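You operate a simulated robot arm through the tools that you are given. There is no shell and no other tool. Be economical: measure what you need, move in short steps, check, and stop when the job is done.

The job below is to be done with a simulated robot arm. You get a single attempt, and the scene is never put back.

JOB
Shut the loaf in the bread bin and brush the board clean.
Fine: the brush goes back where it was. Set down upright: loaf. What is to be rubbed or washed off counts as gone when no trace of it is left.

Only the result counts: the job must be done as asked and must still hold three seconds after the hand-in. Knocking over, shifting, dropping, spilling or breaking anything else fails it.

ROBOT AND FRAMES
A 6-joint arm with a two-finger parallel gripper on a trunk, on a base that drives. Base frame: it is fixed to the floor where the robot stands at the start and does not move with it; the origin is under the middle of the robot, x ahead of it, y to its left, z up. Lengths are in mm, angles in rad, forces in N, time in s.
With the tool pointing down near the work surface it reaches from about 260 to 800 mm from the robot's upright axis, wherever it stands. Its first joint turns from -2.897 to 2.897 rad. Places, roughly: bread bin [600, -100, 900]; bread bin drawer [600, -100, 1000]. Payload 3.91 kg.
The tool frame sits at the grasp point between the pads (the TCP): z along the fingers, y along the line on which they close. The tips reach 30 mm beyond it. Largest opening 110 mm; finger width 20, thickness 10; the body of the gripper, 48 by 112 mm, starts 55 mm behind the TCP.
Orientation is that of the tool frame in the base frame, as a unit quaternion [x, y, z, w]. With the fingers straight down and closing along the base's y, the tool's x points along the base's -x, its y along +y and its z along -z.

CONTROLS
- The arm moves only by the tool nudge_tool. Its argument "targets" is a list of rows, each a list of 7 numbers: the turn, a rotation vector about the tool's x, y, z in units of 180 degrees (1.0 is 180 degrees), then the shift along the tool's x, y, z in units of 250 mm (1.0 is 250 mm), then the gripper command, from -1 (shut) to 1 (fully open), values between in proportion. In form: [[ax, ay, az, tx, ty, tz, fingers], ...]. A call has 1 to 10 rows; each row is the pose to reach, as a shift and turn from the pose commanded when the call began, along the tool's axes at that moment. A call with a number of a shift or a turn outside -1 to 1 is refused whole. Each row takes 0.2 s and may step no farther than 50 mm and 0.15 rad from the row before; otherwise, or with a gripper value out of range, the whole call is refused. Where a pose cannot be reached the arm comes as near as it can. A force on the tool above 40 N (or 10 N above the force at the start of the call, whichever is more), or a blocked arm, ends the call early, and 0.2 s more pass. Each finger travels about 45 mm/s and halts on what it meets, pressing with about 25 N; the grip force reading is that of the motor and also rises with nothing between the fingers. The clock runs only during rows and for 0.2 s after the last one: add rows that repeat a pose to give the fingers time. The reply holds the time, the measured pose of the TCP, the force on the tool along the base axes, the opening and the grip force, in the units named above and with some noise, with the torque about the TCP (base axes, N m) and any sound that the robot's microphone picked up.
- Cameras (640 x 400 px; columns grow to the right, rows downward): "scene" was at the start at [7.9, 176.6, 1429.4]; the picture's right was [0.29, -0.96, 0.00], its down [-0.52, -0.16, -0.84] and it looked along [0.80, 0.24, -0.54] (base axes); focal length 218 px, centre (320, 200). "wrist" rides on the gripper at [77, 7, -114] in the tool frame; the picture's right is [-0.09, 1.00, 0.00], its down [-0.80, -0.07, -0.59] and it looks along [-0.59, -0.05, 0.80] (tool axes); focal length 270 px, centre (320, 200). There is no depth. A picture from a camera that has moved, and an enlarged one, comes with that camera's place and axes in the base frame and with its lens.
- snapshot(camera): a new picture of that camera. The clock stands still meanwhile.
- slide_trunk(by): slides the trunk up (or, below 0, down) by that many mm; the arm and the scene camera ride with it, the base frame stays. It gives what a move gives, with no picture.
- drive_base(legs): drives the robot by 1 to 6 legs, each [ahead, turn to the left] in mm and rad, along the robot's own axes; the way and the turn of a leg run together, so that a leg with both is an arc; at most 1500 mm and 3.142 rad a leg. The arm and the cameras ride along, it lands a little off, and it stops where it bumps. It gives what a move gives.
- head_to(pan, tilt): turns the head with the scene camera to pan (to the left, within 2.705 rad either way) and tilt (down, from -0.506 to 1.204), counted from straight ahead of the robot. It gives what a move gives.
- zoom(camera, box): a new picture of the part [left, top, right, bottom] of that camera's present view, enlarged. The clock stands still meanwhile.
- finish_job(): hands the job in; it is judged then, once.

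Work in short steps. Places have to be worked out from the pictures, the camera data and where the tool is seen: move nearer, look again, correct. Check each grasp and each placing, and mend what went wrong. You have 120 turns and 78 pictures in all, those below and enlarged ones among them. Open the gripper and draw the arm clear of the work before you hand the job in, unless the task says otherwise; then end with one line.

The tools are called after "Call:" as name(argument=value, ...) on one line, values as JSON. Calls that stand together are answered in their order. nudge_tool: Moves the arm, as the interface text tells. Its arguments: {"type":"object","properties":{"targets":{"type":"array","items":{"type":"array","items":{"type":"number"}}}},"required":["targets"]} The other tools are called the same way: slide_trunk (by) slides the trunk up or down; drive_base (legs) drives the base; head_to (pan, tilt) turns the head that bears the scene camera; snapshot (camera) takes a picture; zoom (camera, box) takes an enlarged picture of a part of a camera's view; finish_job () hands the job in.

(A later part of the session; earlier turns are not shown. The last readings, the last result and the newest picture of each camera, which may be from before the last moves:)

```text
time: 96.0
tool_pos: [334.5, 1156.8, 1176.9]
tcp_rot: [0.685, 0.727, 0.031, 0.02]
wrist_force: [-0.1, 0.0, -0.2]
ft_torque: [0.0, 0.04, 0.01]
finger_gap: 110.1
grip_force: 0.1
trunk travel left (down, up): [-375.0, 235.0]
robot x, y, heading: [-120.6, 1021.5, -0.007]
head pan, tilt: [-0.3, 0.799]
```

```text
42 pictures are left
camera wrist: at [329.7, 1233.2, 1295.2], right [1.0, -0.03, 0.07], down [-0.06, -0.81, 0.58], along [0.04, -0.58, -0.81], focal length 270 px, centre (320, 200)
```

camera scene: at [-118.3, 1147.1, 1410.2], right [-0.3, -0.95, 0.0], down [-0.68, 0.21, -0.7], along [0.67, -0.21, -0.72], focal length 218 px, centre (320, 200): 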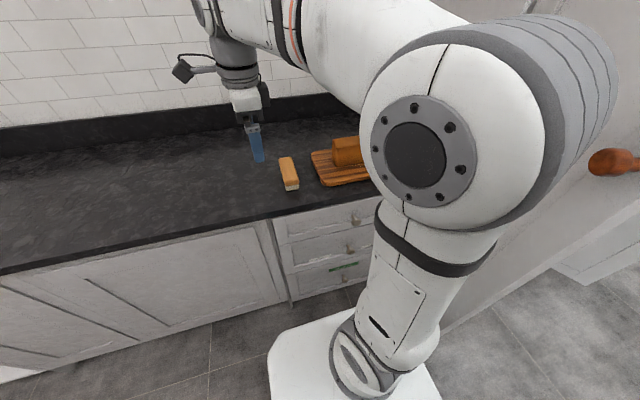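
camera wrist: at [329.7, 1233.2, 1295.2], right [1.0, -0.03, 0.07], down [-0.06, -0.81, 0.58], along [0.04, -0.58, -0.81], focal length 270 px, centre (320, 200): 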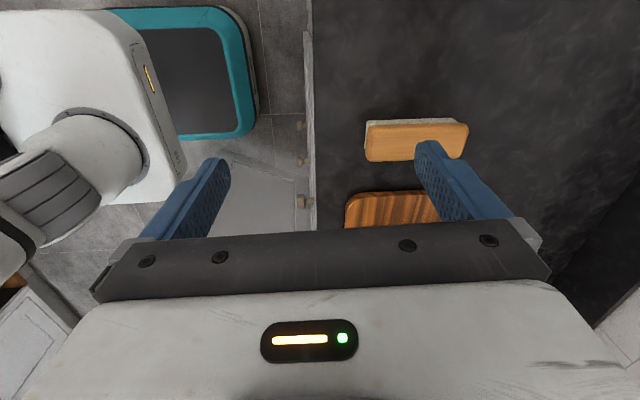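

The loaf and brush are visible. I'll level the tool, square its yaw and move toward the loaf for a close view.

Call:
nudge_tool(targets=[[0.003, 0, 0.003, -0.13, 0.08, 0, 1], [0.006, 0, 0.006, -0.26, 0.16, 0, 1], [0.01, 0, 0.009, -0.39, 0.24, 0, 1], [0.014, 0, 0.012, -0.52, 0.33, 0, 1], [0.018, 0, 0.015, -0.65, 0.41, 0, 1], [0.022, 0, 0.019, -0.78, 0.49, 0, 1], [0.022, 0, 0.019, -0.9, 0.57, 0.02, 1]])

Call:
snapshot(camera="wrist")

Call:
head_to(pan=0.0, tilt=0.8)

Call:
snapshot(camera="scene")

```text
time: 97.6
tool_pos: [493.1, 941.6, 1180.4]
tcp_rot: [0.707, 0.707, 0.006, -0.004]
wrist_force: [0.0, 0.3, -0.2]
ft_torque: [0.0, -0.01, -0.04]
finger_gap: 109.9
grip_force: 0.1
trunk travel left (down, up): [-375.0, 235.0]
robot x, y, heading: [-120.7, 1019.7, -0.001]
head pan, tilt: [-0.3, 0.799]
```

```text
41 pictures are left
camera wrist: at [499.4, 1016.8, 1296.7], right [1.0, -0.09, 0.0], down [-0.07, -0.81, 0.58], along [-0.05, -0.58, -0.81], focal length 270 px, centre (320, 200)
```

wrist: 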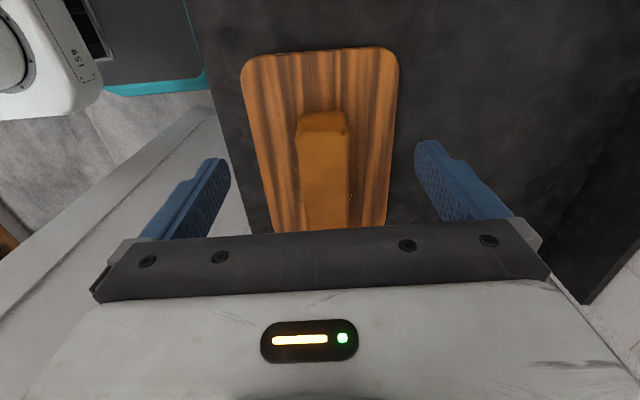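

```text
time: 98.4
tool_pos: [491.6, 941.7, 1180.2]
tcp_rot: [0.707, 0.707, 0.005, -0.005]
wrist_force: [0.3, 0.0, 0.0]
ft_torque: [0.01, 0.01, -0.03]
finger_gap: 109.9
grip_force: 0.1
trunk travel left (down, up): [-375.0, 235.0]
robot x, y, heading: [-121.9, 1022.7, -0.003]
head pan, tilt: [0.0, 0.799]
```

```text
40 pictures are left
camera scene: at [-114.5, 1170.8, 1410.2], right [0.0, -1.0, 0.0], down [-0.72, 0.0, -0.7], along [0.7, 0.0, -0.72], focal length 218 px, centre (320, 200)
```

scene: 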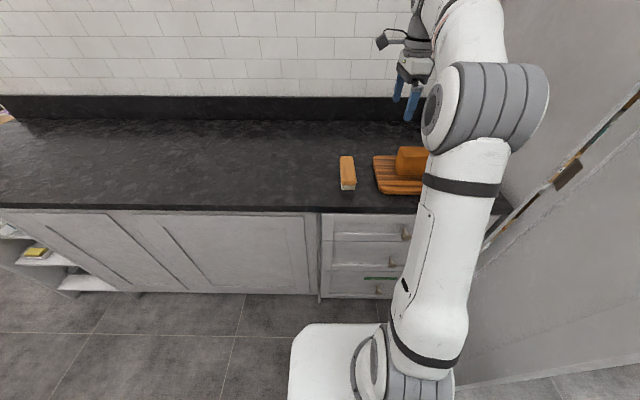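

The loaf (~65 mm wide, ~165 long, top z≈990) is centred near (492,812). I'll move over it and lower partway for a check.

Call:
nudge_tool(targets=[[0, 0, 0, -0.17, 0, 0, 1], [0, 0, 0, -0.35, 0, 0, 1], [0, 0, 0, -0.52, 0, 0, 1], [0, 0, 0, -0.52, 0, 0.18, 1], [0, 0, 0, -0.52, 0, 0.36, 1], [0, 0, 0, -0.52, 0, 0.44, 1]])

Call:
snapshot(camera="wrist")

Call:
head_to(pan=0.3, tilt=0.7)

Call:
snapshot(camera="scene")

```text
time: 99.8
tool_pos: [491.5, 812.4, 1069.0]
tcp_rot: [0.707, 0.707, 0.006, -0.004]
wrist_force: [0.3, -1.0, 0.0]
ft_torque: [-0.01, 0.0, 0.01]
finger_gap: 109.9
grip_force: 0.0
trunk travel left (down, up): [-375.0, 235.0]
robot x, y, heading: [-113.3, 1022.7, -0.004]
head pan, tilt: [0.0, 0.799]
```

```text
39 pictures are left
camera wrist: at [498.3, 888.3, 1185.9], right [1.0, -0.09, 0.0], down [-0.07, -0.81, 0.58], along [-0.05, -0.58, -0.81], focal length 270 px, centre (320, 200)
```

wrist: 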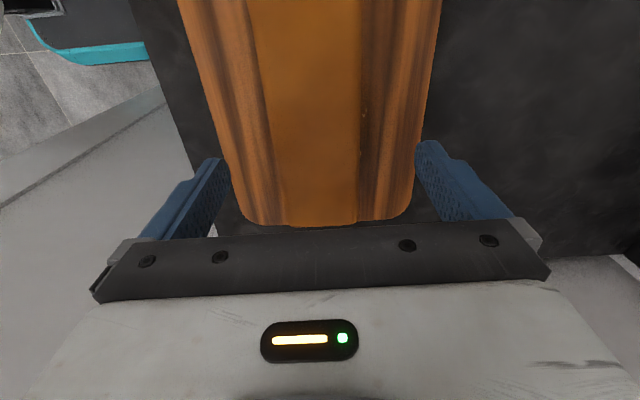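

```text
time: 100.6
tool_pos: [491.6, 811.9, 1069.6]
tcp_rot: [0.707, 0.707, 0.006, -0.005]
wrist_force: [-0.2, -0.8, -0.3]
ft_torque: [0.0, -0.03, -0.02]
finger_gap: 110.1
grip_force: 0.0
trunk travel left (down, up): [-375.0, 235.0]
robot x, y, heading: [-120.1, 1019.9, -0.005]
head pan, tilt: [0.3, 0.7]
```

```text
38 pictures are left
camera scene: at [-113.9, 1195.9, 1418.4], right [0.29, -0.96, 0.0], down [-0.62, -0.19, -0.76], along [0.73, 0.22, -0.64], focal length 218 px, centre (320, 200)
```

scene: 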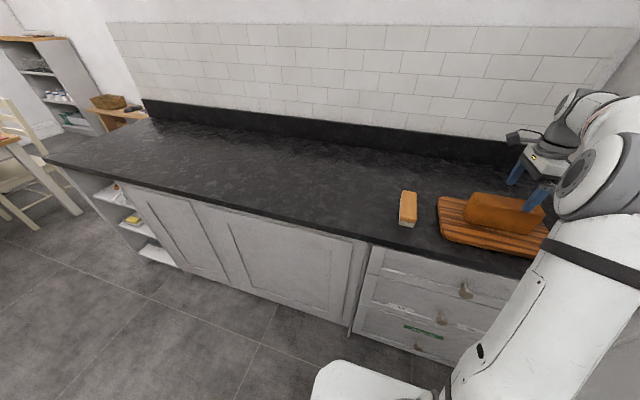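

Aligned with the loaf (centre ≈(486,806)). Lowering the rest of the way and closing.

Call:
nudge_tool(targets=[[0, 0, 0, -0.02, -0.02, 0.15, 1], [0, 0, 0, -0.02, -0.02, 0.3, 1], [0, 0, 0, -0.02, -0.02, 0.4, 1], [0, 0, 0, -0.02, -0.02, 0.464, 1], [0, 0, 0, -0.02, -0.02, 0.464, -0.1], [0, 0, 0, -0.02, -0.02, 0.464, -0.3], [0, 0, 0, -0.02, -0.02, 0.464, -0.3], [0, 0, 0, -0.02, -0.02, 0.464, -0.3]])

Call:
snapshot(camera="scene")

```text
time: 101.6
tool_pos: [484.7, 808.8, 964.8]
tcp_rot: [0.707, 0.707, 0.008, 0.003]
wrist_force: [-9.2, 0.3, 17.5]
ft_torque: [-0.14, 1.2, -0.02]
finger_gap: 94.9
grip_force: 4.5
trunk travel left (down, up): [-375.0, 235.0]
robot x, y, heading: [-118.8, 1019.0, 0.001]
head pan, tilt: [0.3, 0.7]
stopped in row 5: the force on the tool passed its limit (the readings are from after the stop); the commanded pose is now the measured one
```

```text
37 pictures are left
camera scene: at [-116.7, 1196.7, 1418.6], right [0.29, -0.96, 0.0], down [-0.61, -0.19, -0.77], along [0.73, 0.22, -0.64], focal length 218 px, centre (320, 200)
```

scene: 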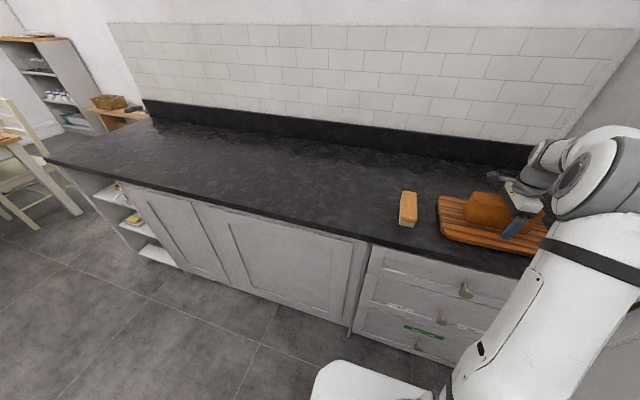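

The front fingertip rests on the board (top ≈ 935). I'll raise 7 mm and close on the loaf.

Call:
nudge_tool(targets=[[0, 0, 0, 0.02, 0.015, -0.028, 0.7], [0, 0, 0, 0.04, 0.015, -0.028, 0.2], [0, 0, 0, 0.04, 0.015, -0.028, -0.3], [0, 0, 0, 0.04, 0.015, -0.028, -0.3], [0, 0, 0, 0.04, 0.015, -0.028, -0.3], [0, 0, 0, 0.04, 0.015, -0.028, -0.3], [0, 0, 0, 0.04, 0.015, -0.028, -0.3]])

```text
time: 103.2
tool_pos: [491.2, 819.4, 968.5]
tcp_rot: [0.707, 0.708, 0.008, 0.002]
wrist_force: [0.5, 0.3, 0.4]
ft_torque: [-0.02, -0.01, -0.03]
finger_gap: 61.8
grip_force: 25.8
trunk travel left (down, up): [-375.0, 235.0]
robot x, y, heading: [-119.5, 1022.3, -0.001]
head pan, tilt: [0.3, 0.7]
```

Gripped at 62 mm. Lifting 150 mm and checking.

Call:
nudge_tool(targets=[[0, 0, 0, 0, 0, -0.06, -0.6], [0, 0, 0, 0, 0, -0.15, -0.6], [0, 0, 0, 0, 0, -0.3, -0.6], [0, 0, 0, 0, 0, -0.45, -0.6], [0, 0, 0, 0, 0, -0.6, -0.6], [0, 0, 0, 0, 0, -0.75, -0.6]])

Call:
snapshot(camera="scene")

Call:
zoom(camera="scene", box=[380, 170, 572, 290])

```text
time: 104.6
tool_pos: [487.8, 816.5, 1155.8]
tcp_rot: [0.707, 0.707, 0.007, 0.001]
wrist_force: [0.1, 0.6, -3.7]
ft_torque: [0.02, 0.01, 0.01]
finger_gap: 61.7
grip_force: 24.7
trunk travel left (down, up): [-375.0, 235.0]
robot x, y, heading: [-121.5, 1021.9, -0.002]
head pan, tilt: [0.3, 0.7]
```

```text
36 pictures are left
camera scene: at [-113.6, 1195.8, 1418.4], right [0.29, -0.96, 0.0], down [-0.62, -0.19, -0.76], along [0.73, 0.22, -0.64], focal length 218 px, centre (320, 200)
```

scene: 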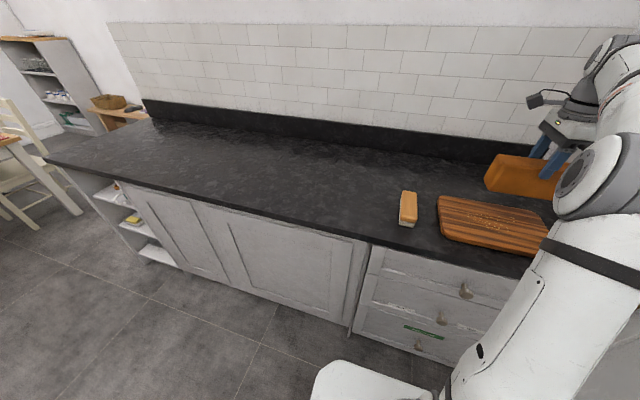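

```text
3.33 times, centred on (476, 230) of scene
camera zoom: at [-113.6, 1195.8, 1418.4], right [0.29, -0.96, 0.0], down [-0.62, -0.19, -0.76], along [0.73, 0.22, -0.64], focal length 727 px, centre (-200, 100)
```

zoom: 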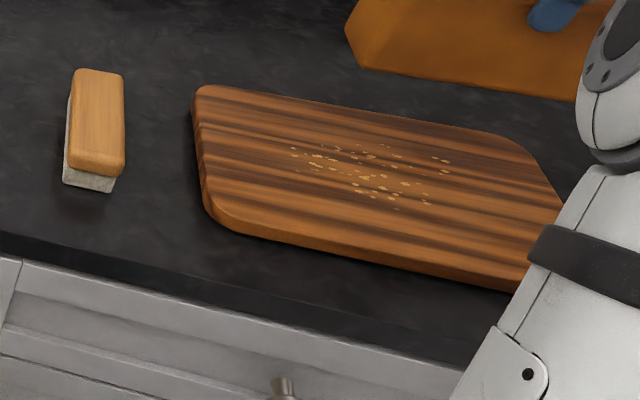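

The loaf is securely held and crumbs are visible on the board. I'll draw the loaf in toward the robot, then drive to the larder.

Call:
nudge_tool(targets=[[0, 0, 0, 0.13, -0.13, 0, -0.6], [0, 0, 0, 0.26, -0.26, 0, -0.6], [0, 0, 0, 0.39, -0.39, 0, -0.6], [0, 0, 0, 0.52, -0.52, 0, -0.6], [0, 0, 0, 0.65, -0.65, 0, -0.6], [0, 0, 0, 0.8, -0.78, 0, -0.6]])

Call:
drive_base(legs=[[-500, 0], [0, 1.573]])

```text
time: 106.0
tool_pos: [292.5, 1017.5, 1156.1]
tcp_rot: [0.707, 0.707, 0.008, 0.002]
wrist_force: [0.4, 0.2, -2.6]
ft_torque: [-0.02, -0.01, -0.01]
finger_gap: 61.9
grip_force: 25.1
trunk travel left (down, up): [-375.0, 235.0]
robot x, y, heading: [-119.4, 1019.4, -0.002]
head pan, tilt: [0.3, 0.7]
```

```text
time: 112.8
tool_pos: [-616.8, 1433.4, 1155.8]
tcp_rot: [-0.004, 1.0, 0.007, -0.005]
wrist_force: [-0.3, 0.4, -3.9]
ft_torque: [-0.02, -0.04, 0.03]
finger_gap: 61.9
grip_force: 25.3
trunk travel left (down, up): [-375.0, 235.0]
robot x, y, heading: [-608.9, 1018.2, 1.562]
head pan, tilt: [0.3, 0.7]
```

Now reversing back to the larder line at y≈-137, turning to face it, and advancing to x≈-250.

Call:
drive_base(legs=[[-1155, 0], [0, -1.565], [350, 0]])

Call:
head_to(pan=-0.2, tilt=0.65)

Call:
snapshot(camera="scene")

```text
time: 124.4
tool_pos: [145.0, -141.3, 1154.7]
tcp_rot: [0.709, 0.705, 0.006, 0.001]
wrist_force: [0.0, -0.1, -3.2]
ft_torque: [0.05, 0.0, 0.02]
finger_gap: 61.5
grip_force: 24.7
trunk travel left (down, up): [-375.0, 235.0]
robot x, y, heading: [-268.9, -141.1, -0.029]
head pan, tilt: [0.3, 0.7]
```

```text
time: 125.3
tool_pos: [143.1, -142.0, 1155.9]
tcp_rot: [0.709, 0.705, 0.007, 0.001]
wrist_force: [-0.3, 0.8, -3.4]
ft_torque: [0.03, 0.05, -0.05]
finger_gap: 61.8
grip_force: 25.1
trunk travel left (down, up): [-375.0, 235.0]
robot x, y, heading: [-267.6, -142.9, -0.026]
head pan, tilt: [-0.201, 0.649]
```

```text
34 pictures are left
camera scene: at [-256.7, -12.2, 1422.7], right [-0.22, -0.97, 0.0], down [-0.59, 0.14, -0.8], along [0.78, -0.18, -0.6], focal length 218 px, centre (320, 200)
```

scene: 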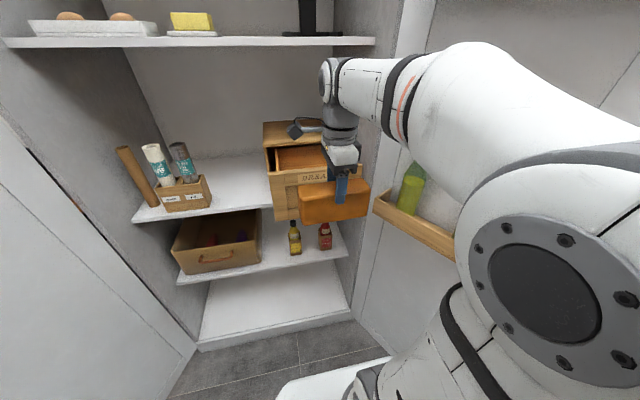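

The loaf hangs just in front of the open drawer. Zooming to measure the drawer's rim before moving over it.

Call:
zoom(camera="scene", box=[250, 110, 410, 210])

Call:
snapshot(camera="wrist")

```text
4.00 times, centred on (330, 160) of scene
camera zoom: at [-256.7, -12.2, 1422.7], right [-0.22, -0.97, 0.0], down [-0.59, 0.14, -0.8], along [0.78, -0.18, -0.6], focal length 872 px, centre (280, 360)
```

zoom: 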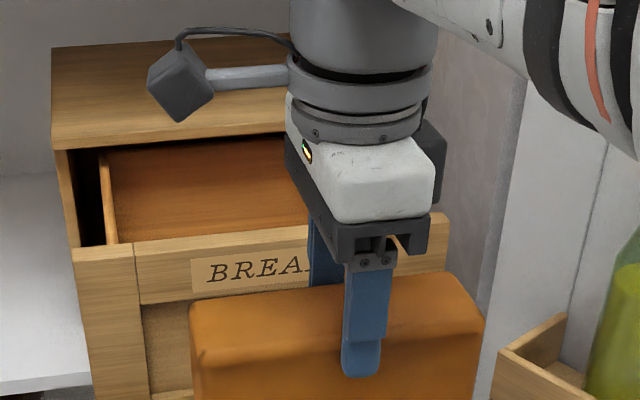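

```text
32 pictures are left
camera wrist: at [149.8, -64.9, 1272.1], right [1.0, -0.09, 0.01], down [-0.08, -0.81, 0.59], along [-0.05, -0.59, -0.81], focal length 270 px, centre (320, 200)
```

wrist: 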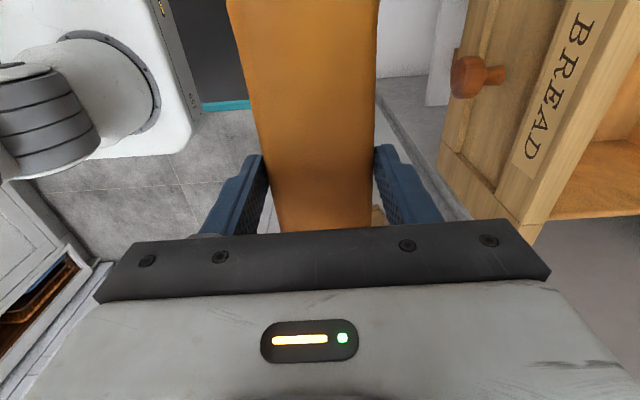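

Drawer rim is z≈1115, front inner face x≈316, and the upper shelf is at z≈1410, x≥440. I'll raise 42 mm, move in to x≈372, then step down a little.

Call:
nudge_tool(targets=[[0, 0, 0, 0, 0, -0.085, -0.6], [0, 0, 0, 0, 0, -0.17, -0.6], [0, 0, 0, 0, 0.15, -0.17, -0.6], [0, 0, 0, 0, 0.3, -0.17, -0.6], [0, 0, 0, 0.01, 0.45, -0.17, -0.6], [0, 0, 0, 0.01, 0.6, -0.17, -0.6], [0, 0, 0, 0.02, 0.76, -0.17, -0.6], [0, 0, 0, 0.02, 0.92, -0.17, -0.6]])

Call:
snapshot(camera="scene")

Call:
snapshot(camera="wrist")

```text
time: 127.1
tool_pos: [374.0, -137.5, 1199.1]
tcp_rot: [0.709, 0.705, 0.007, 0.002]
wrist_force: [0.1, 0.8, -4.2]
ft_torque: [-0.05, -0.01, 0.02]
finger_gap: 61.5
grip_force: 25.1
trunk travel left (down, up): [-375.0, 235.0]
robot x, y, heading: [-267.2, -145.1, -0.025]
head pan, tilt: [-0.201, 0.649]
```

```text
31 pictures are left
camera scene: at [-255.3, -12.3, 1422.7], right [-0.23, -0.97, 0.0], down [-0.59, 0.14, -0.8], along [0.78, -0.18, -0.61], focal length 218 px, centre (320, 200)
```

scene: 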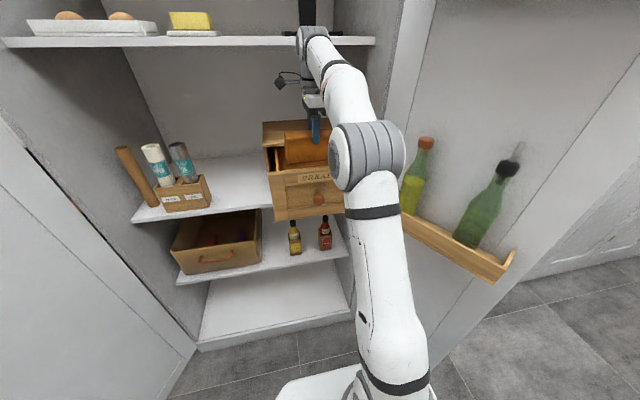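

```text
30 pictures are left
camera wrist: at [381.1, -61.0, 1316.6], right [1.0, -0.09, 0.01], down [-0.08, -0.81, 0.59], along [-0.05, -0.59, -0.81], focal length 270 px, centre (320, 200)
```

wrist: 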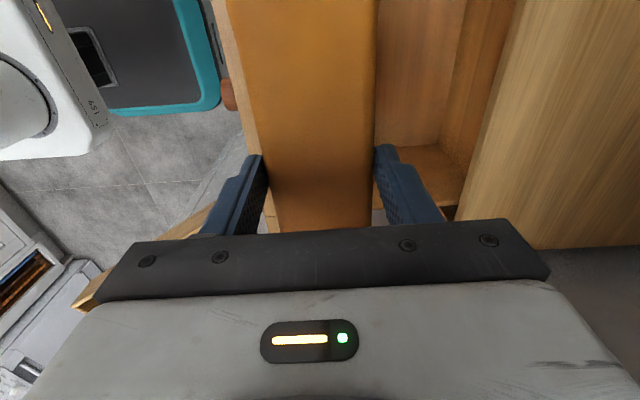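

The wrist joint is close to the upper shelf edge, so I'll lower 38 mm here (loaf bottom still above the rim), then shift to x≈398 while going further down.

Call:
nudge_tool(targets=[[0, 0, 0, 0, 0, 0.08, -0.6], [0, 0, 0, 0, 0, 0.15, -0.6], [0, 0, 0, 0, 0.04, 0.16, -0.6], [0, 0, 0, 0, 0.07, 0.19, -0.6], [0, 0, 0, 0, 0.1, 0.24, -0.6]])

Call:
snapshot(camera="wrist")

Call:
zoom(camera="scene", box=[240, 20, 400, 220])

```text
time: 128.3
tool_pos: [399.3, -137.4, 1140.8]
tcp_rot: [0.709, 0.705, 0.007, 0.001]
wrist_force: [0.8, -1.0, -4.4]
ft_torque: [-0.01, 0.01, -0.01]
finger_gap: 61.9
grip_force: 25.5
trunk travel left (down, up): [-375.0, 235.0]
robot x, y, heading: [-269.6, -142.6, -0.027]
head pan, tilt: [-0.201, 0.649]
```

```text
29 pictures are left
camera wrist: at [405.3, -61.1, 1257.1], right [1.0, -0.09, 0.01], down [-0.08, -0.81, 0.59], along [-0.05, -0.59, -0.81], focal length 270 px, centre (320, 200)
```

wrist: 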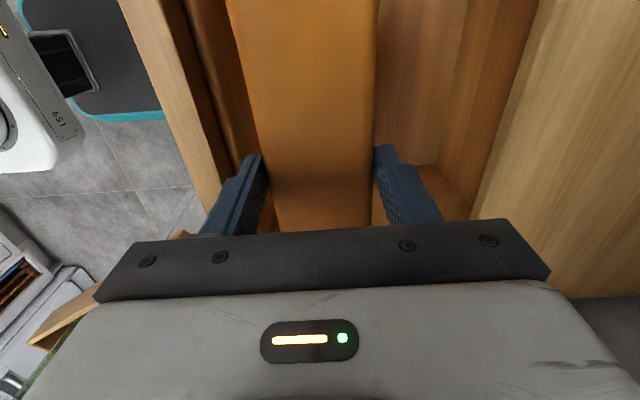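

```text
2.00 times, centred on (320, 120) of scene
camera zoom: at [-256.3, -12.3, 1422.7], right [-0.23, -0.97, 0.0], down [-0.59, 0.14, -0.8], along [0.78, -0.18, -0.6], focal length 436 px, centre (320, 360)
```

zoom: 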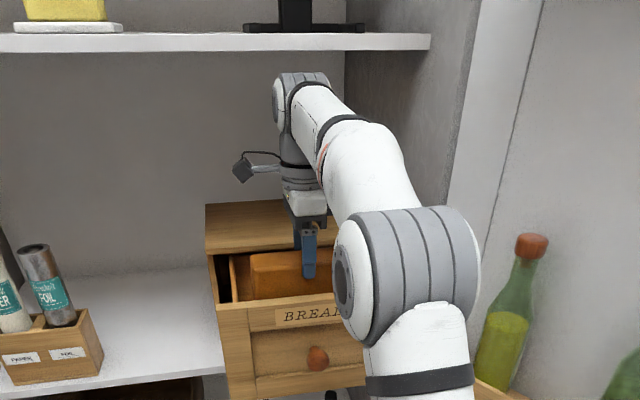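

The loaf is over the drawer opening. Centre of the opening is x≈418, so I'll shift 18 mm deeper and lower 130 mm.

Call:
nudge_tool(targets=[[0, 0, 0, 0.01, 0.07, 0.03, -0.6], [0, 0, 0, 0.01, 0.07, 0.13, -0.6], [0, 0, 0, 0.01, 0.07, 0.23, -0.6], [0, 0, 0, 0.01, 0.07, 0.33, -0.6], [0, 0, 0, 0.01, 0.07, 0.43, -0.6], [0, 0, 0, 0.01, 0.07, 0.52, -0.6]])

Call:
snapshot(camera="wrist")

```text
time: 129.7
tool_pos: [417.9, -135.6, 1013.6]
tcp_rot: [0.708, 0.706, 0.009, 0.003]
wrist_force: [3.1, -0.3, 25.4]
ft_torque: [0.02, 0.71, 0.01]
finger_gap: 62.0
grip_force: 25.0
trunk travel left (down, up): [-375.0, 235.0]
robot x, y, heading: [-270.4, -141.3, -0.026]
head pan, tilt: [-0.201, 0.649]
```

```text
27 pictures are left
camera wrist: at [422.6, -57.9, 1131.3], right [1.0, -0.09, 0.02], down [-0.09, -0.81, 0.59], along [-0.04, -0.59, -0.81], focal length 270 px, centre (320, 200)
```

wrist: 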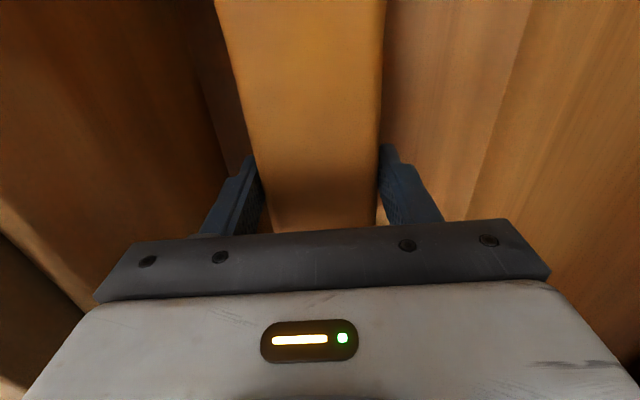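

Upward contact of 25 N at loaf bottom z≈980, probably the drawer floor. Checking in the scene view before letting go.

Call:
zoom(camera="scene", box=[255, 100, 351, 160])

```text
6.67 times, centred on (303, 130) of scene
camera zoom: at [-259.0, -12.4, 1423.5], right [-0.23, -0.97, 0.0], down [-0.59, 0.14, -0.8], along [0.78, -0.18, -0.6], focal length 1453 px, centre (433, 667)
```

zoom: 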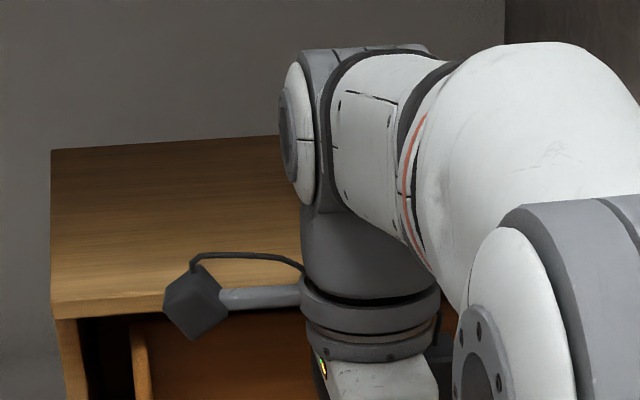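

Contact sits under the loaf's middle, consistent with the drawer floor. I'll relieve the pressure slightly, open to ~85 mm, and lift out.

Call:
nudge_tool(targets=[[0, 0, 0, 0, 0, -0.006, -0.6], [0, 0, 0, 0, 0, -0.006, 0], [0, 0, 0, 0, 0, -0.006, 0.5], [0, 0, 0, 0, 0, -0.006, 0.5], [0, 0, 0, 0, 0, -0.006, 0.5]])

Call:
nudge_tool(targets=[[0, 0, 0, 0, 0, -0.1, 0.5], [0, 0, 0, 0, 0, -0.2, 0.5], [0, 0, 0, 0, 0, -0.3, 0.5], [0, 0, 0, 0, -0.02, -0.4, 0.5], [0, 0, 0, 0, -0.06, -0.5, 0.5]])

Call:
snapshot(camera="wrist")

```text
time: 130.9
tool_pos: [418.3, -134.4, 1011.5]
tcp_rot: [0.709, 0.705, 0.008, 0.001]
wrist_force: [-0.6, 0.4, 0.5]
ft_torque: [0.02, 0.01, -0.01]
finger_gap: 82.6
grip_force: 0.1
trunk travel left (down, up): [-375.0, 235.0]
robot x, y, heading: [-269.1, -143.9, -0.028]
head pan, tilt: [-0.201, 0.649]
```

```text
time: 132.1
tool_pos: [402.1, -135.4, 1138.1]
tcp_rot: [0.709, 0.705, 0.008, 0.001]
wrist_force: [0.0, -0.1, 0.0]
ft_torque: [0.01, 0.0, 0.02]
finger_gap: 82.4
grip_force: 0.0
trunk travel left (down, up): [-375.0, 235.0]
robot x, y, heading: [-269.1, -143.9, -0.023]
head pan, tilt: [-0.201, 0.649]
```

```text
25 pictures are left
camera wrist: at [407.3, -58.5, 1254.9], right [1.0, -0.09, 0.01], down [-0.08, -0.81, 0.59], along [-0.05, -0.59, -0.81], focal length 270 px, centre (320, 200)
```

wrist: 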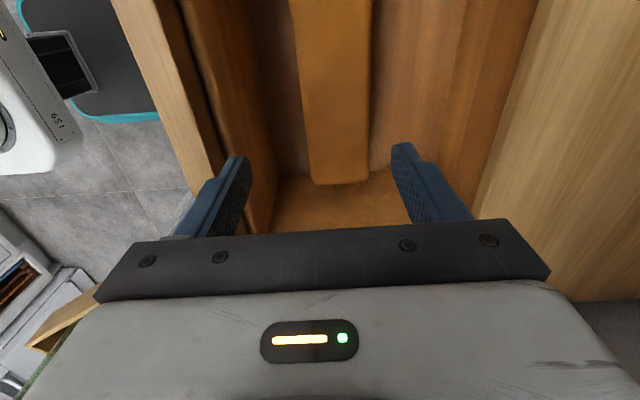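

The loaf stands upright in the drawer, below the rim. Retracting the arm out along the reverse path.

Call:
nudge_tool(targets=[[0, 0, 0, 0, -0.02, 0.04, 0.5], [0, 0, 0, 0, -0.02, -0.04, 0.5], [0, 0, 0, 0, -0.07, -0.08, 0.5], [0, 0, 0, 0, -0.12, -0.15, 0.5], [0, 0, 0, 0, -0.3, -0.16, 0.5], [0, 0, 0, 0, -0.48, -0.16, 0.5], [0, 0, 0, 0, -0.66, -0.16, 0.5], [0, 0, 0, 0, -0.84, -0.16, 0.5], [0, 0, 0, 0, -0.98, -0.16, 0.5]])

Call:
zoom(camera="scene", box=[230, 100, 390, 200])

```text
time: 134.1
tool_pos: [153.6, -135.4, 1175.0]
tcp_rot: [0.709, 0.705, 0.007, 0.001]
wrist_force: [-0.7, -0.2, -0.6]
ft_torque: [0.03, -0.01, 0.03]
finger_gap: 82.3
grip_force: 0.0
trunk travel left (down, up): [-375.0, 235.0]
robot x, y, heading: [-268.0, -148.9, -0.027]
head pan, tilt: [-0.201, 0.649]
```

```text
4.00 times, centred on (310, 150) of scene
camera zoom: at [-257.4, -12.3, 1422.7], right [-0.23, -0.97, 0.0], down [-0.59, 0.14, -0.8], along [0.78, -0.18, -0.6], focal length 872 px, centre (360, 400)
```

zoom: 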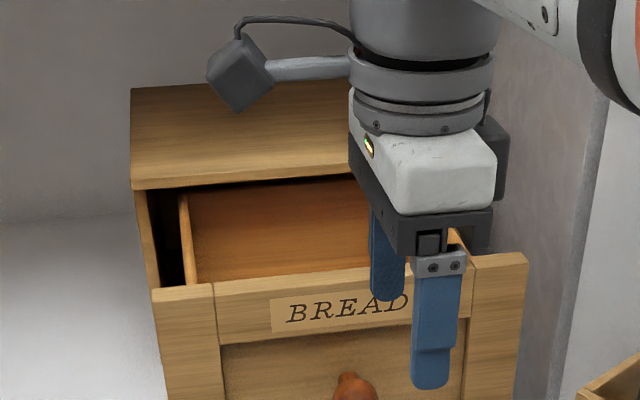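

Clear. Now yawing the tool back 90° in place, so I can tilt it forward and push the drawer shut.

Call:
nudge_tool(targets=[[0, 0, -0.047, 0, -0.02, 0, 0.3], [0, 0, -0.094, 0, -0.04, 0, 0.3], [0, 0, -0.141, 0, -0.06, 0, 0.3], [0, 0, -0.188, 0, -0.08, 0, 0.3], [0, 0, -0.235, 0, -0.1, 0, 0.3], [0, 0, -0.282, 0, -0.12, 0, 0.3], [0, 0, -0.329, 0, -0.14, 0, 0.3], [0, 0, -0.376, 0, -0.16, 0, 0.3], [0, 0, -0.423, 0, -0.18, 0, 0.3], [0, 0, -0.47, 0, -0.2, 0, 0.3]])

Call:
nudge_tool(targets=[[0, -0.045, 0, 0, 0, 0.05, 0.3], [0, -0.09, 0, 0, 0, 0.1, 0.3], [0, -0.135, 0, 0, 0, 0.15, 0.3], [0, -0.18, 0, 0, 0, 0.2, 0.3], [0, -0.225, 0, 0, 0, 0.25, 0.3], [0, -0.27, 0, 0, 0, 0.3, 0.3], [0, -0.315, 0, 0, 0, 0.35, 0.3], [0, -0.36, 0, 0, 0, 0.4, 0.3], [0, -0.36, 0, 0, 0, 0.5, 0.3], [0, -0.36, 0, 0, 0, 0.6, 0.3]])

```text
time: 136.3
tool_pos: [105.7, -132.4, 1174.1]
tcp_rot: [0.049, 0.999, 0.004, 0.006]
wrist_force: [0.4, 0.5, -0.4]
ft_torque: [0.0, -0.01, -0.03]
finger_gap: 71.8
grip_force: 0.0
trunk travel left (down, up): [-375.0, 235.0]
robot x, y, heading: [-268.9, -149.3, -0.027]
head pan, tilt: [-0.201, 0.649]
```

```text
time: 137.8
tool_pos: [125.6, -132.9, 1041.3]
tcp_rot: [0.041, 0.925, -0.036, 0.376]
wrist_force: [0.0, -0.1, 0.4]
ft_torque: [0.02, -0.05, 0.01]
finger_gap: 71.5
grip_force: 0.1
out of reach, approached as far as the arm can: row 7
trunk travel left (down, up): [-375.0, 235.0]
robot x, y, heading: [-267.4, -144.1, -0.028]
head pan, tilt: [-0.201, 0.649]
stopped in row 7: the arm was blocked; the commanded pose is now the measured one
```

The tool is tilted 44° forward, which is enough. With the fingers straddling the knob I'll approach the drawer front.

Call:
nudge_tool(targets=[[0, 0, 0, -0.06, 0.015, 0.13, 0.3], [0, 0, 0, -0.14, 0.025, 0.21, 0.3], [0, 0, 0, -0.22, 0.04, 0.29, 0.3], [0, 0, 0, -0.3, 0.052, 0.376, 0.3], [0, 0, 0, -0.386, 0.064, 0.459, 0.3]])

Call:
snapshot(camera="wrist")

```text
time: 139.0
tool_pos: [276.9, -129.7, 1029.3]
tcp_rot: [0.042, 0.924, -0.036, 0.378]
wrist_force: [0.3, -0.2, -0.3]
ft_torque: [0.0, 0.0, 0.0]
finger_gap: 71.5
grip_force: 0.1
trunk travel left (down, up): [-375.0, 235.0]
robot x, y, heading: [-267.9, -140.6, -0.03]
head pan, tilt: [-0.201, 0.649]
```

```text
23 pictures are left
camera wrist: at [142.7, -109.0, 1058.1], right [0.17, 0.99, 0.03], down [0.15, -0.05, 0.99], along [0.97, -0.16, -0.16], focal length 270 px, centre (320, 200)
```

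wrist: 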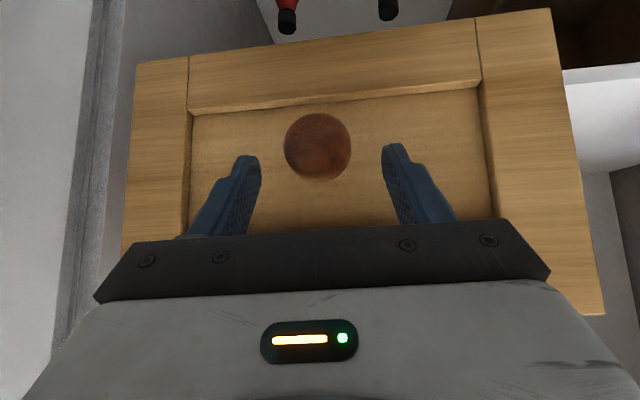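

The fingers straddle the knob symmetrically. Pushing the drawer in 176 mm.

Call:
nudge_tool(targets=[[0, 0, 0, -0.063, 0.009, 0.061, 0.3], [0, 0, 0, -0.126, 0.018, 0.122, 0.3], [0, 0, 0, -0.188, 0.027, 0.183, 0.3], [0, 0, 0, -0.251, 0.036, 0.244, 0.3], [0, 0, 0, -0.314, 0.045, 0.305, 0.3], [0, 0, 0, -0.377, 0.054, 0.366, 0.3], [0, 0, 0, -0.44, 0.063, 0.427, 0.3], [0, 0, 0, -0.502, 0.072, 0.488, 0.3]])

Call:
snapshot(camera="wrist")

```text
time: 140.8
tool_pos: [451.7, -133.7, 1029.9]
tcp_rot: [0.042, 0.924, -0.035, 0.377]
wrist_force: [0.2, -0.7, -0.5]
ft_torque: [-0.02, 0.03, 0.01]
finger_gap: 71.5
grip_force: 0.0
trunk travel left (down, up): [-375.0, 235.0]
robot x, y, heading: [-267.2, -140.7, -0.025]
head pan, tilt: [-0.201, 0.649]
```

```text
22 pictures are left
camera wrist: at [318.4, -110.2, 1058.3], right [0.17, 0.99, 0.03], down [0.15, -0.05, 0.99], along [0.97, -0.16, -0.16], focal length 270 px, centre (320, 200)
```

wrist: 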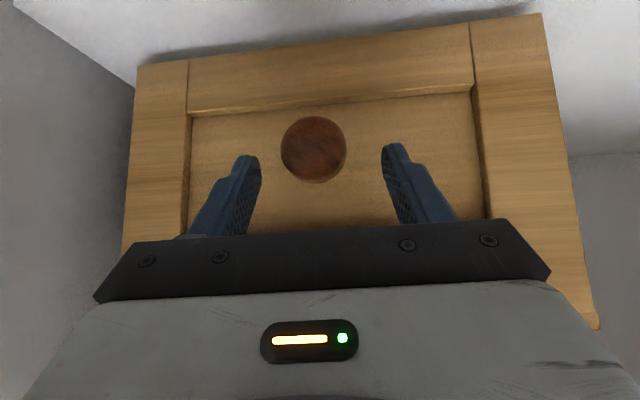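

About 24 mm remain. Pushing on in 6 mm steps while watching the force.

Call:
nudge_tool(targets=[[0, 0, 0, -0.017, 0.0025, 0.0166, 0.3], [0, 0, 0, -0.034, 0.005, 0.033, 0.3], [0, 0, 0, -0.051, 0.0075, 0.05, 0.3]])

Call:
snapshot(camera="wrist")

```text
time: 141.6
tool_pos: [470.7, -131.8, 1029.7]
tcp_rot: [0.042, 0.924, -0.036, 0.378]
wrist_force: [-0.1, 0.3, 0.6]
ft_torque: [0.02, 0.01, 0.0]
finger_gap: 71.4
grip_force: 0.0
trunk travel left (down, up): [-375.0, 235.0]
robot x, y, heading: [-270.0, -145.7, -0.028]
head pan, tilt: [-0.201, 0.649]
```

```text
21 pictures are left
camera wrist: at [336.1, -110.4, 1058.9], right [0.17, 0.99, 0.03], down [0.15, -0.05, 0.99], along [0.97, -0.16, -0.15], focal length 270 px, centre (320, 200)
```

wrist: 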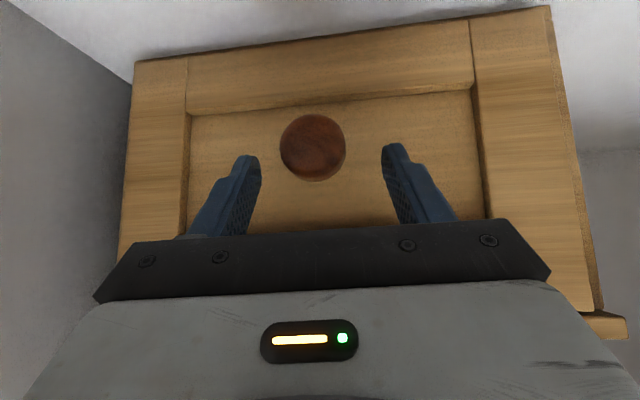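

Almost flush; the drawer runs nearly without friction. Small 3 mm steps now.

Call:
nudge_tool(targets=[[0, 0, 0, -0.0085, 0.001, 0.0083, 0.3], [0, 0, 0, -0.017, 0.0025, 0.0166, 0.3]])

Call:
nudge_tool(targets=[[0, 0, 0, -0.0085, 0.001, 0.0083, 0.3]])

Call:
nudge_tool(targets=[[0, 0, 0, -0.0085, 0.001, 0.0083, 0.3]])

Call:
zoom(camera="scene", box=[230, 80, 390, 220])

```text
time: 142.2
tool_pos: [475.2, -133.8, 1028.6]
tcp_rot: [0.042, 0.924, -0.037, 0.377]
wrist_force: [0.5, 0.7, 0.0]
ft_torque: [0.0, 0.01, 0.05]
finger_gap: 71.6
grip_force: 0.0
trunk travel left (down, up): [-375.0, 235.0]
robot x, y, heading: [-269.5, -148.2, -0.027]
head pan, tilt: [-0.201, 0.649]
```

```text
time: 142.6
tool_pos: [476.5, -132.8, 1029.6]
tcp_rot: [0.042, 0.925, -0.037, 0.376]
wrist_force: [-18.0, 0.4, -2.2]
ft_torque: [0.05, 0.31, 0.68]
finger_gap: 71.6
grip_force: 0.0
trunk travel left (down, up): [-375.0, 235.0]
robot x, y, heading: [-269.8, -143.9, -0.028]
head pan, tilt: [-0.201, 0.649]
```

```text
time: 143.0
tool_pos: [476.2, -133.5, 1030.0]
tcp_rot: [0.041, 0.925, -0.037, 0.377]
wrist_force: [-40.3, 3.3, -6.3]
ft_torque: [0.09, 0.89, 1.54]
finger_gap: 71.0
grip_force: 0.0
trunk travel left (down, up): [-375.0, 235.0]
robot x, y, heading: [-269.6, -143.5, -0.024]
head pan, tilt: [-0.201, 0.649]
```

```text
2.86 times, centred on (310, 150) of scene
camera zoom: at [-261.8, -11.9, 1422.6], right [-0.23, -0.97, 0.0], down [-0.59, 0.14, -0.8], along [0.78, -0.18, -0.6], focal length 623 px, centre (349, 343)
```

zoom: 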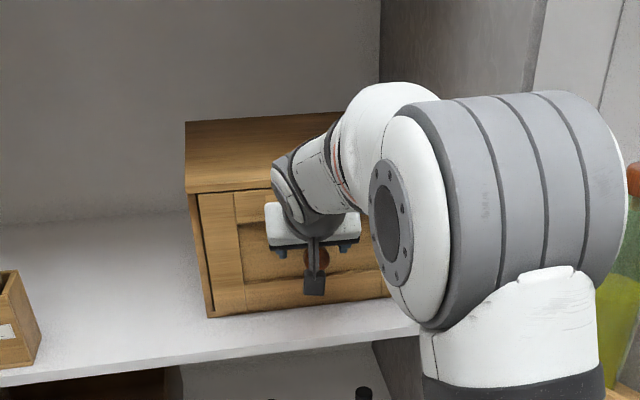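

The drawer is hard against its stop and flush. Retracting straight back and driving clear.

Call:
nudge_tool(targets=[[0, 0, 0, 0.057, -0.008, -0.055, 0.3], [0, 0, 0, 0.143, -0.02, -0.139, 0.3], [0, 0, 0, 0.257, -0.037, -0.25, 0.3], [0, 0, 0, 0.371, -0.053, -0.361, 0.3], [0, 0, 0, 0.485, -0.07, -0.472, 0.3]])

Call:
drive_base(legs=[[-360, 0]])

Call:
snapshot(camera="scene")

```text
time: 144.2
tool_pos: [310.3, -134.2, 1028.8]
tcp_rot: [0.042, 0.924, -0.036, 0.378]
wrist_force: [0.9, -0.2, -0.3]
ft_torque: [-0.02, 0.0, 0.01]
finger_gap: 71.4
grip_force: 0.0
trunk travel left (down, up): [-375.0, 235.0]
robot x, y, heading: [-264.4, -143.8, -0.023]
head pan, tilt: [-0.201, 0.649]
```

```text
time: 146.6
tool_pos: [-46.7, -124.9, 1030.2]
tcp_rot: [0.043, 0.924, -0.037, 0.377]
wrist_force: [0.7, 0.2, 0.0]
ft_torque: [-0.01, -0.01, 0.03]
finger_gap: 71.3
grip_force: 0.1
trunk travel left (down, up): [-375.0, 235.0]
robot x, y, heading: [-630.6, -134.7, -0.031]
head pan, tilt: [-0.201, 0.649]
```

```text
19 pictures are left
camera scene: at [-616.4, -2.8, 1422.7], right [-0.23, -0.97, 0.0], down [-0.59, 0.14, -0.8], along [0.78, -0.18, -0.6], focal length 218 px, centre (320, 200)
```

scene: 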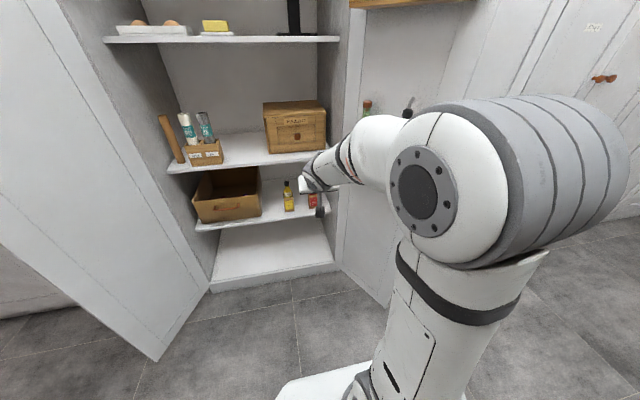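

The drawer is fully shut with everything around it in place. Now tool back to straight down and raised, then drive to the worktop for the brush.

Call:
nudge_tool(targets=[[0, 0.04, 0, 0.04, 0, -0.08, 1], [0, 0.08, 0, 0.08, 0, -0.16, 1], [0, 0.12, 0, 0.12, 0, -0.24, 1], [0, 0.16, 0, 0.12, 0, -0.3, 1], [0, 0.2, 0, 0.12, 0, -0.4, 1], [0, 0.244, 0, 0.08, 0, -0.5, 1]])

Call:
drive_base(legs=[[0, 1.6], [1165, 0], [0, -1.57], [480, 0]])

```text
time: 147.9
tool_pos: [-148.9, -111.8, 1103.9]
tcp_rot: [0.053, 0.998, -0.017, 0.003]
wrist_force: [0.7, -0.3, 0.6]
ft_torque: [-0.02, 0.01, 0.0]
finger_gap: 109.8
grip_force: 0.1
trunk travel left (down, up): [-375.0, 235.0]
robot x, y, heading: [-626.4, -137.3, -0.029]
head pan, tilt: [-0.201, 0.649]
```

```text
time: 164.0
tool_pos: [341.8, 1046.9, 1103.1]
tcp_rot: [0.045, 0.999, -0.017, 0.005]
wrist_force: [-0.2, -0.1, 0.5]
ft_torque: [0.04, 0.0, 0.0]
finger_gap: 110.1
grip_force: 0.0
trunk travel left (down, up): [-375.0, 235.0]
robot x, y, heading: [-136.6, 1023.1, -0.021]
head pan, tilt: [-0.201, 0.649]
```

I'll square the tool's yaw/tilt and move above the brush (~(475,1079)), then look.

Call:
nudge_tool(targets=[[-0.003, 0, -0.008, -0.13, 0.04, 0, 1], [-0.006, 0, -0.016, -0.26, 0.09, 0, 1], [-0.009, 0, -0.024, -0.39, 0.13, 0, 1], [-0.011, 0, -0.029, -0.52, 0.176, 0, 1]])

Call:
snapshot(camera="wrist")

Call:
head_to(pan=0.0, tilt=0.7)

Call:
zoom(camera="scene", box=[300, 80, 460, 220])

```text
time: 165.0
tool_pos: [474.4, 1080.2, 1102.2]
tcp_rot: [-0.001, 1.0, -0.002, 0.004]
wrist_force: [0.2, -0.5, 0.0]
ft_torque: [0.03, 0.03, 0.01]
finger_gap: 110.0
grip_force: 0.2
trunk travel left (down, up): [-375.0, 235.0]
robot x, y, heading: [-136.2, 1020.2, -0.018]
head pan, tilt: [-0.201, 0.649]
```

```text
18 pictures are left
camera wrist: at [397.1, 1086.8, 1218.0], right [0.09, 1.0, 0.0], down [0.8, -0.07, 0.6], along [0.6, -0.05, -0.8], focal length 270 px, centre (320, 200)
```

wrist: 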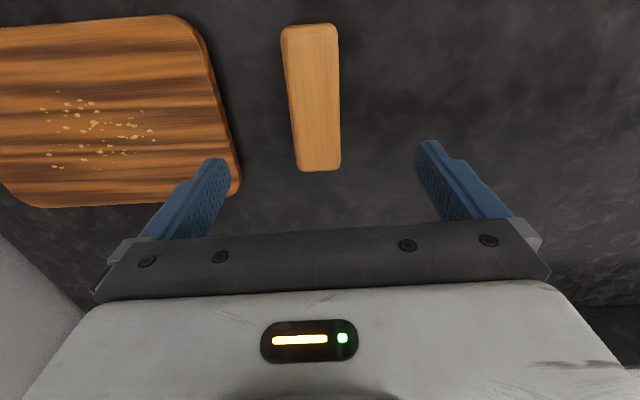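

```text
time: 165.7
tool_pos: [473.5, 1079.7, 1103.1]
tcp_rot: [-0.001, 1.0, 0.0, 0.005]
wrist_force: [0.0, -0.5, 0.4]
ft_torque: [-0.02, -0.03, -0.01]
finger_gap: 110.1
grip_force: 0.1
trunk travel left (down, up): [-375.0, 235.0]
robot x, y, heading: [-136.8, 1020.8, -0.017]
head pan, tilt: [0.0, 0.7]
```

```text
2.86 times, centred on (380, 150) of scene
camera zoom: at [-126.7, 1170.0, 1418.4], right [-0.02, -1.0, 0.0], down [-0.64, 0.01, -0.76], along [0.76, -0.01, -0.64], focal length 623 px, centre (149, 343)
```

zoom: 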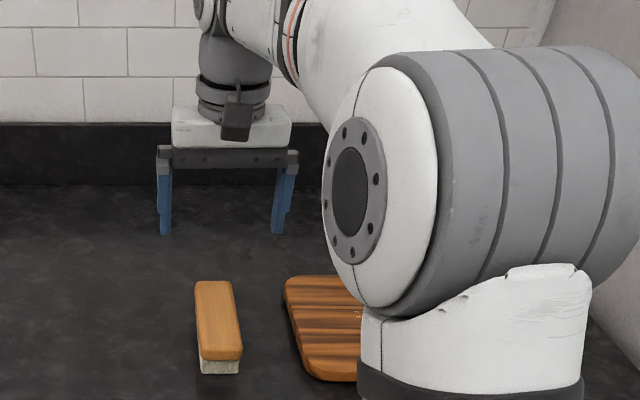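

Brush: x 415–548, y≈1074, top ≈953, bottom ≈916, aligned with x. Lowering to TCP z≈958 and closing.

Call:
nudge_tool(targets=[[0, 0, 0, -0.028, -0.02, 0.18, 1], [0, 0, 0, -0.028, -0.02, 0.36, 1], [0, 0, 0, -0.028, -0.02, 0.5, 1], [0, 0, 0, -0.028, -0.02, 0.578, 1], [0, 0, 0, -0.028, -0.02, 0.578, 0.2], [0, 0, 0, -0.028, -0.02, 0.578, -0.4], [0, 0, 0, -0.028, -0.02, 0.578, -0.6], [0, 0, 0, -0.028, -0.02, 0.578, -0.6], [0, 0, 0, -0.028, -0.02, 0.578, -0.6]])

Call:
snapshot(camera="wrist")

```text
time: 167.7
tool_pos: [483.3, 1074.3, 960.1]
tcp_rot: [-0.001, 1.0, -0.002, 0.005]
wrist_force: [-0.5, 0.6, 0.5]
ft_torque: [-0.02, -0.02, -0.02]
finger_gap: 49.5
grip_force: 24.4
trunk travel left (down, up): [-375.0, 235.0]
robot x, y, heading: [-139.1, 1021.4, -0.018]
head pan, tilt: [0.0, 0.7]
```

```text
16 pictures are left
camera wrist: at [404.7, 1081.6, 1074.7], right [0.09, 1.0, 0.0], down [0.8, -0.07, 0.6], along [0.6, -0.05, -0.8], focal length 270 px, centre (320, 200)
```

wrist: 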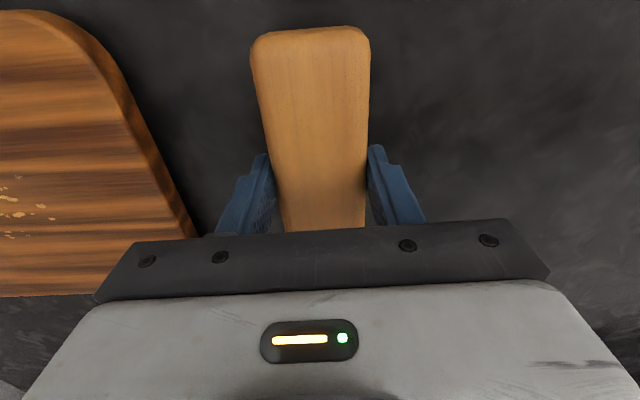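

Brush gripped at (483,1074,960). I'll lift it 50 mm, carry it over the crumbs' near end (y≈920, x≈497) and lower toward the board.

Call:
nudge_tool(targets=[[0, 0, 0, 0, 0, -0.1, -0.6], [0, 0, 0, 0, 0, -0.2, -0.6], [0, 0, 0, -0.03, -0.18, -0.2, -0.6], [0, 0, 0, -0.056, -0.36, -0.2, -0.6], [0, 0, 0, -0.056, -0.5, -0.2, -0.6], [0, 0, 0, -0.056, -0.62, -0.2, -0.6], [0, 0, 0, -0.056, -0.62, -0.11, -0.6], [0, 0, 0, -0.056, -0.62, -0.085, -0.6], [0, 0, 0, -0.056, -0.62, -0.075, -0.6]])

Call:
snapshot(camera="wrist")

```text
time: 169.7
tool_pos: [497.4, 919.0, 982.7]
tcp_rot: [0.0, 1.0, -0.002, 0.011]
wrist_force: [10.8, -2.0, 34.3]
ft_torque: [0.09, 0.16, -0.13]
finger_gap: 49.6
grip_force: 25.0
trunk travel left (down, up): [-375.0, 235.0]
robot x, y, heading: [-138.1, 1020.3, -0.023]
head pan, tilt: [0.0, 0.7]
```

```text
15 pictures are left
camera wrist: at [418.0, 926.8, 1097.4], right [0.09, 1.0, 0.0], down [0.79, -0.07, 0.61], along [0.61, -0.05, -0.79], focal length 270 px, centre (320, 200)
```

wrist: 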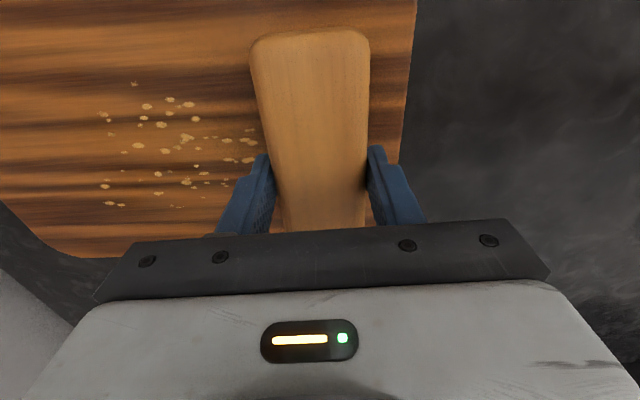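

Contact with about 34 N, a bit much. I'll ease up 2.5 mm and sweep along -y across all the crumbs to y≈712.

Call:
nudge_tool(targets=[[0, 0, 0, 0, 0, -0.01, -0.6], [0, 0, 0, 0, -0.09, -0.01, -0.6], [0, 0, 0, 0, -0.18, -0.01, -0.6], [0, 0, 0, 0, -0.27, -0.01, -0.6], [0, 0, 0, 0, -0.36, -0.01, -0.6], [0, 0, 0, 0, -0.45, -0.01, -0.6], [0, 0, 0, 0, -0.54, -0.01, -0.6], [0, 0, 0, 0, -0.64, -0.01, -0.6], [0, 0, 0, 0, -0.74, -0.01, -0.6], [0, 0, 0, 0, -0.83, -0.01, -0.6]])

Call:
snapshot(camera="wrist")

```text
time: 171.9
tool_pos: [496.7, 711.6, 982.3]
tcp_rot: [-0.001, 1.0, -0.002, 0.005]
wrist_force: [0.7, 3.8, 14.8]
ft_torque: [0.1, -0.16, -0.12]
finger_gap: 49.6
grip_force: 25.2
trunk travel left (down, up): [-375.0, 235.0]
robot x, y, heading: [-132.9, 1019.8, -0.02]
head pan, tilt: [0.0, 0.7]
```

```text
14 pictures are left
camera wrist: at [417.9, 718.7, 1097.8], right [0.09, 1.0, 0.0], down [0.79, -0.07, 0.6], along [0.6, -0.05, -0.8], focal length 270 px, centre (320, 200)
```

wrist: 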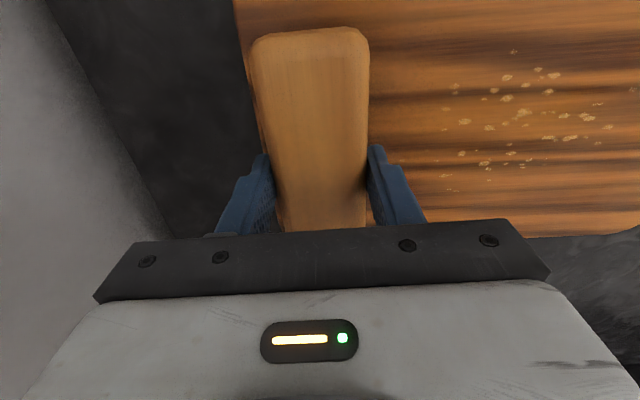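

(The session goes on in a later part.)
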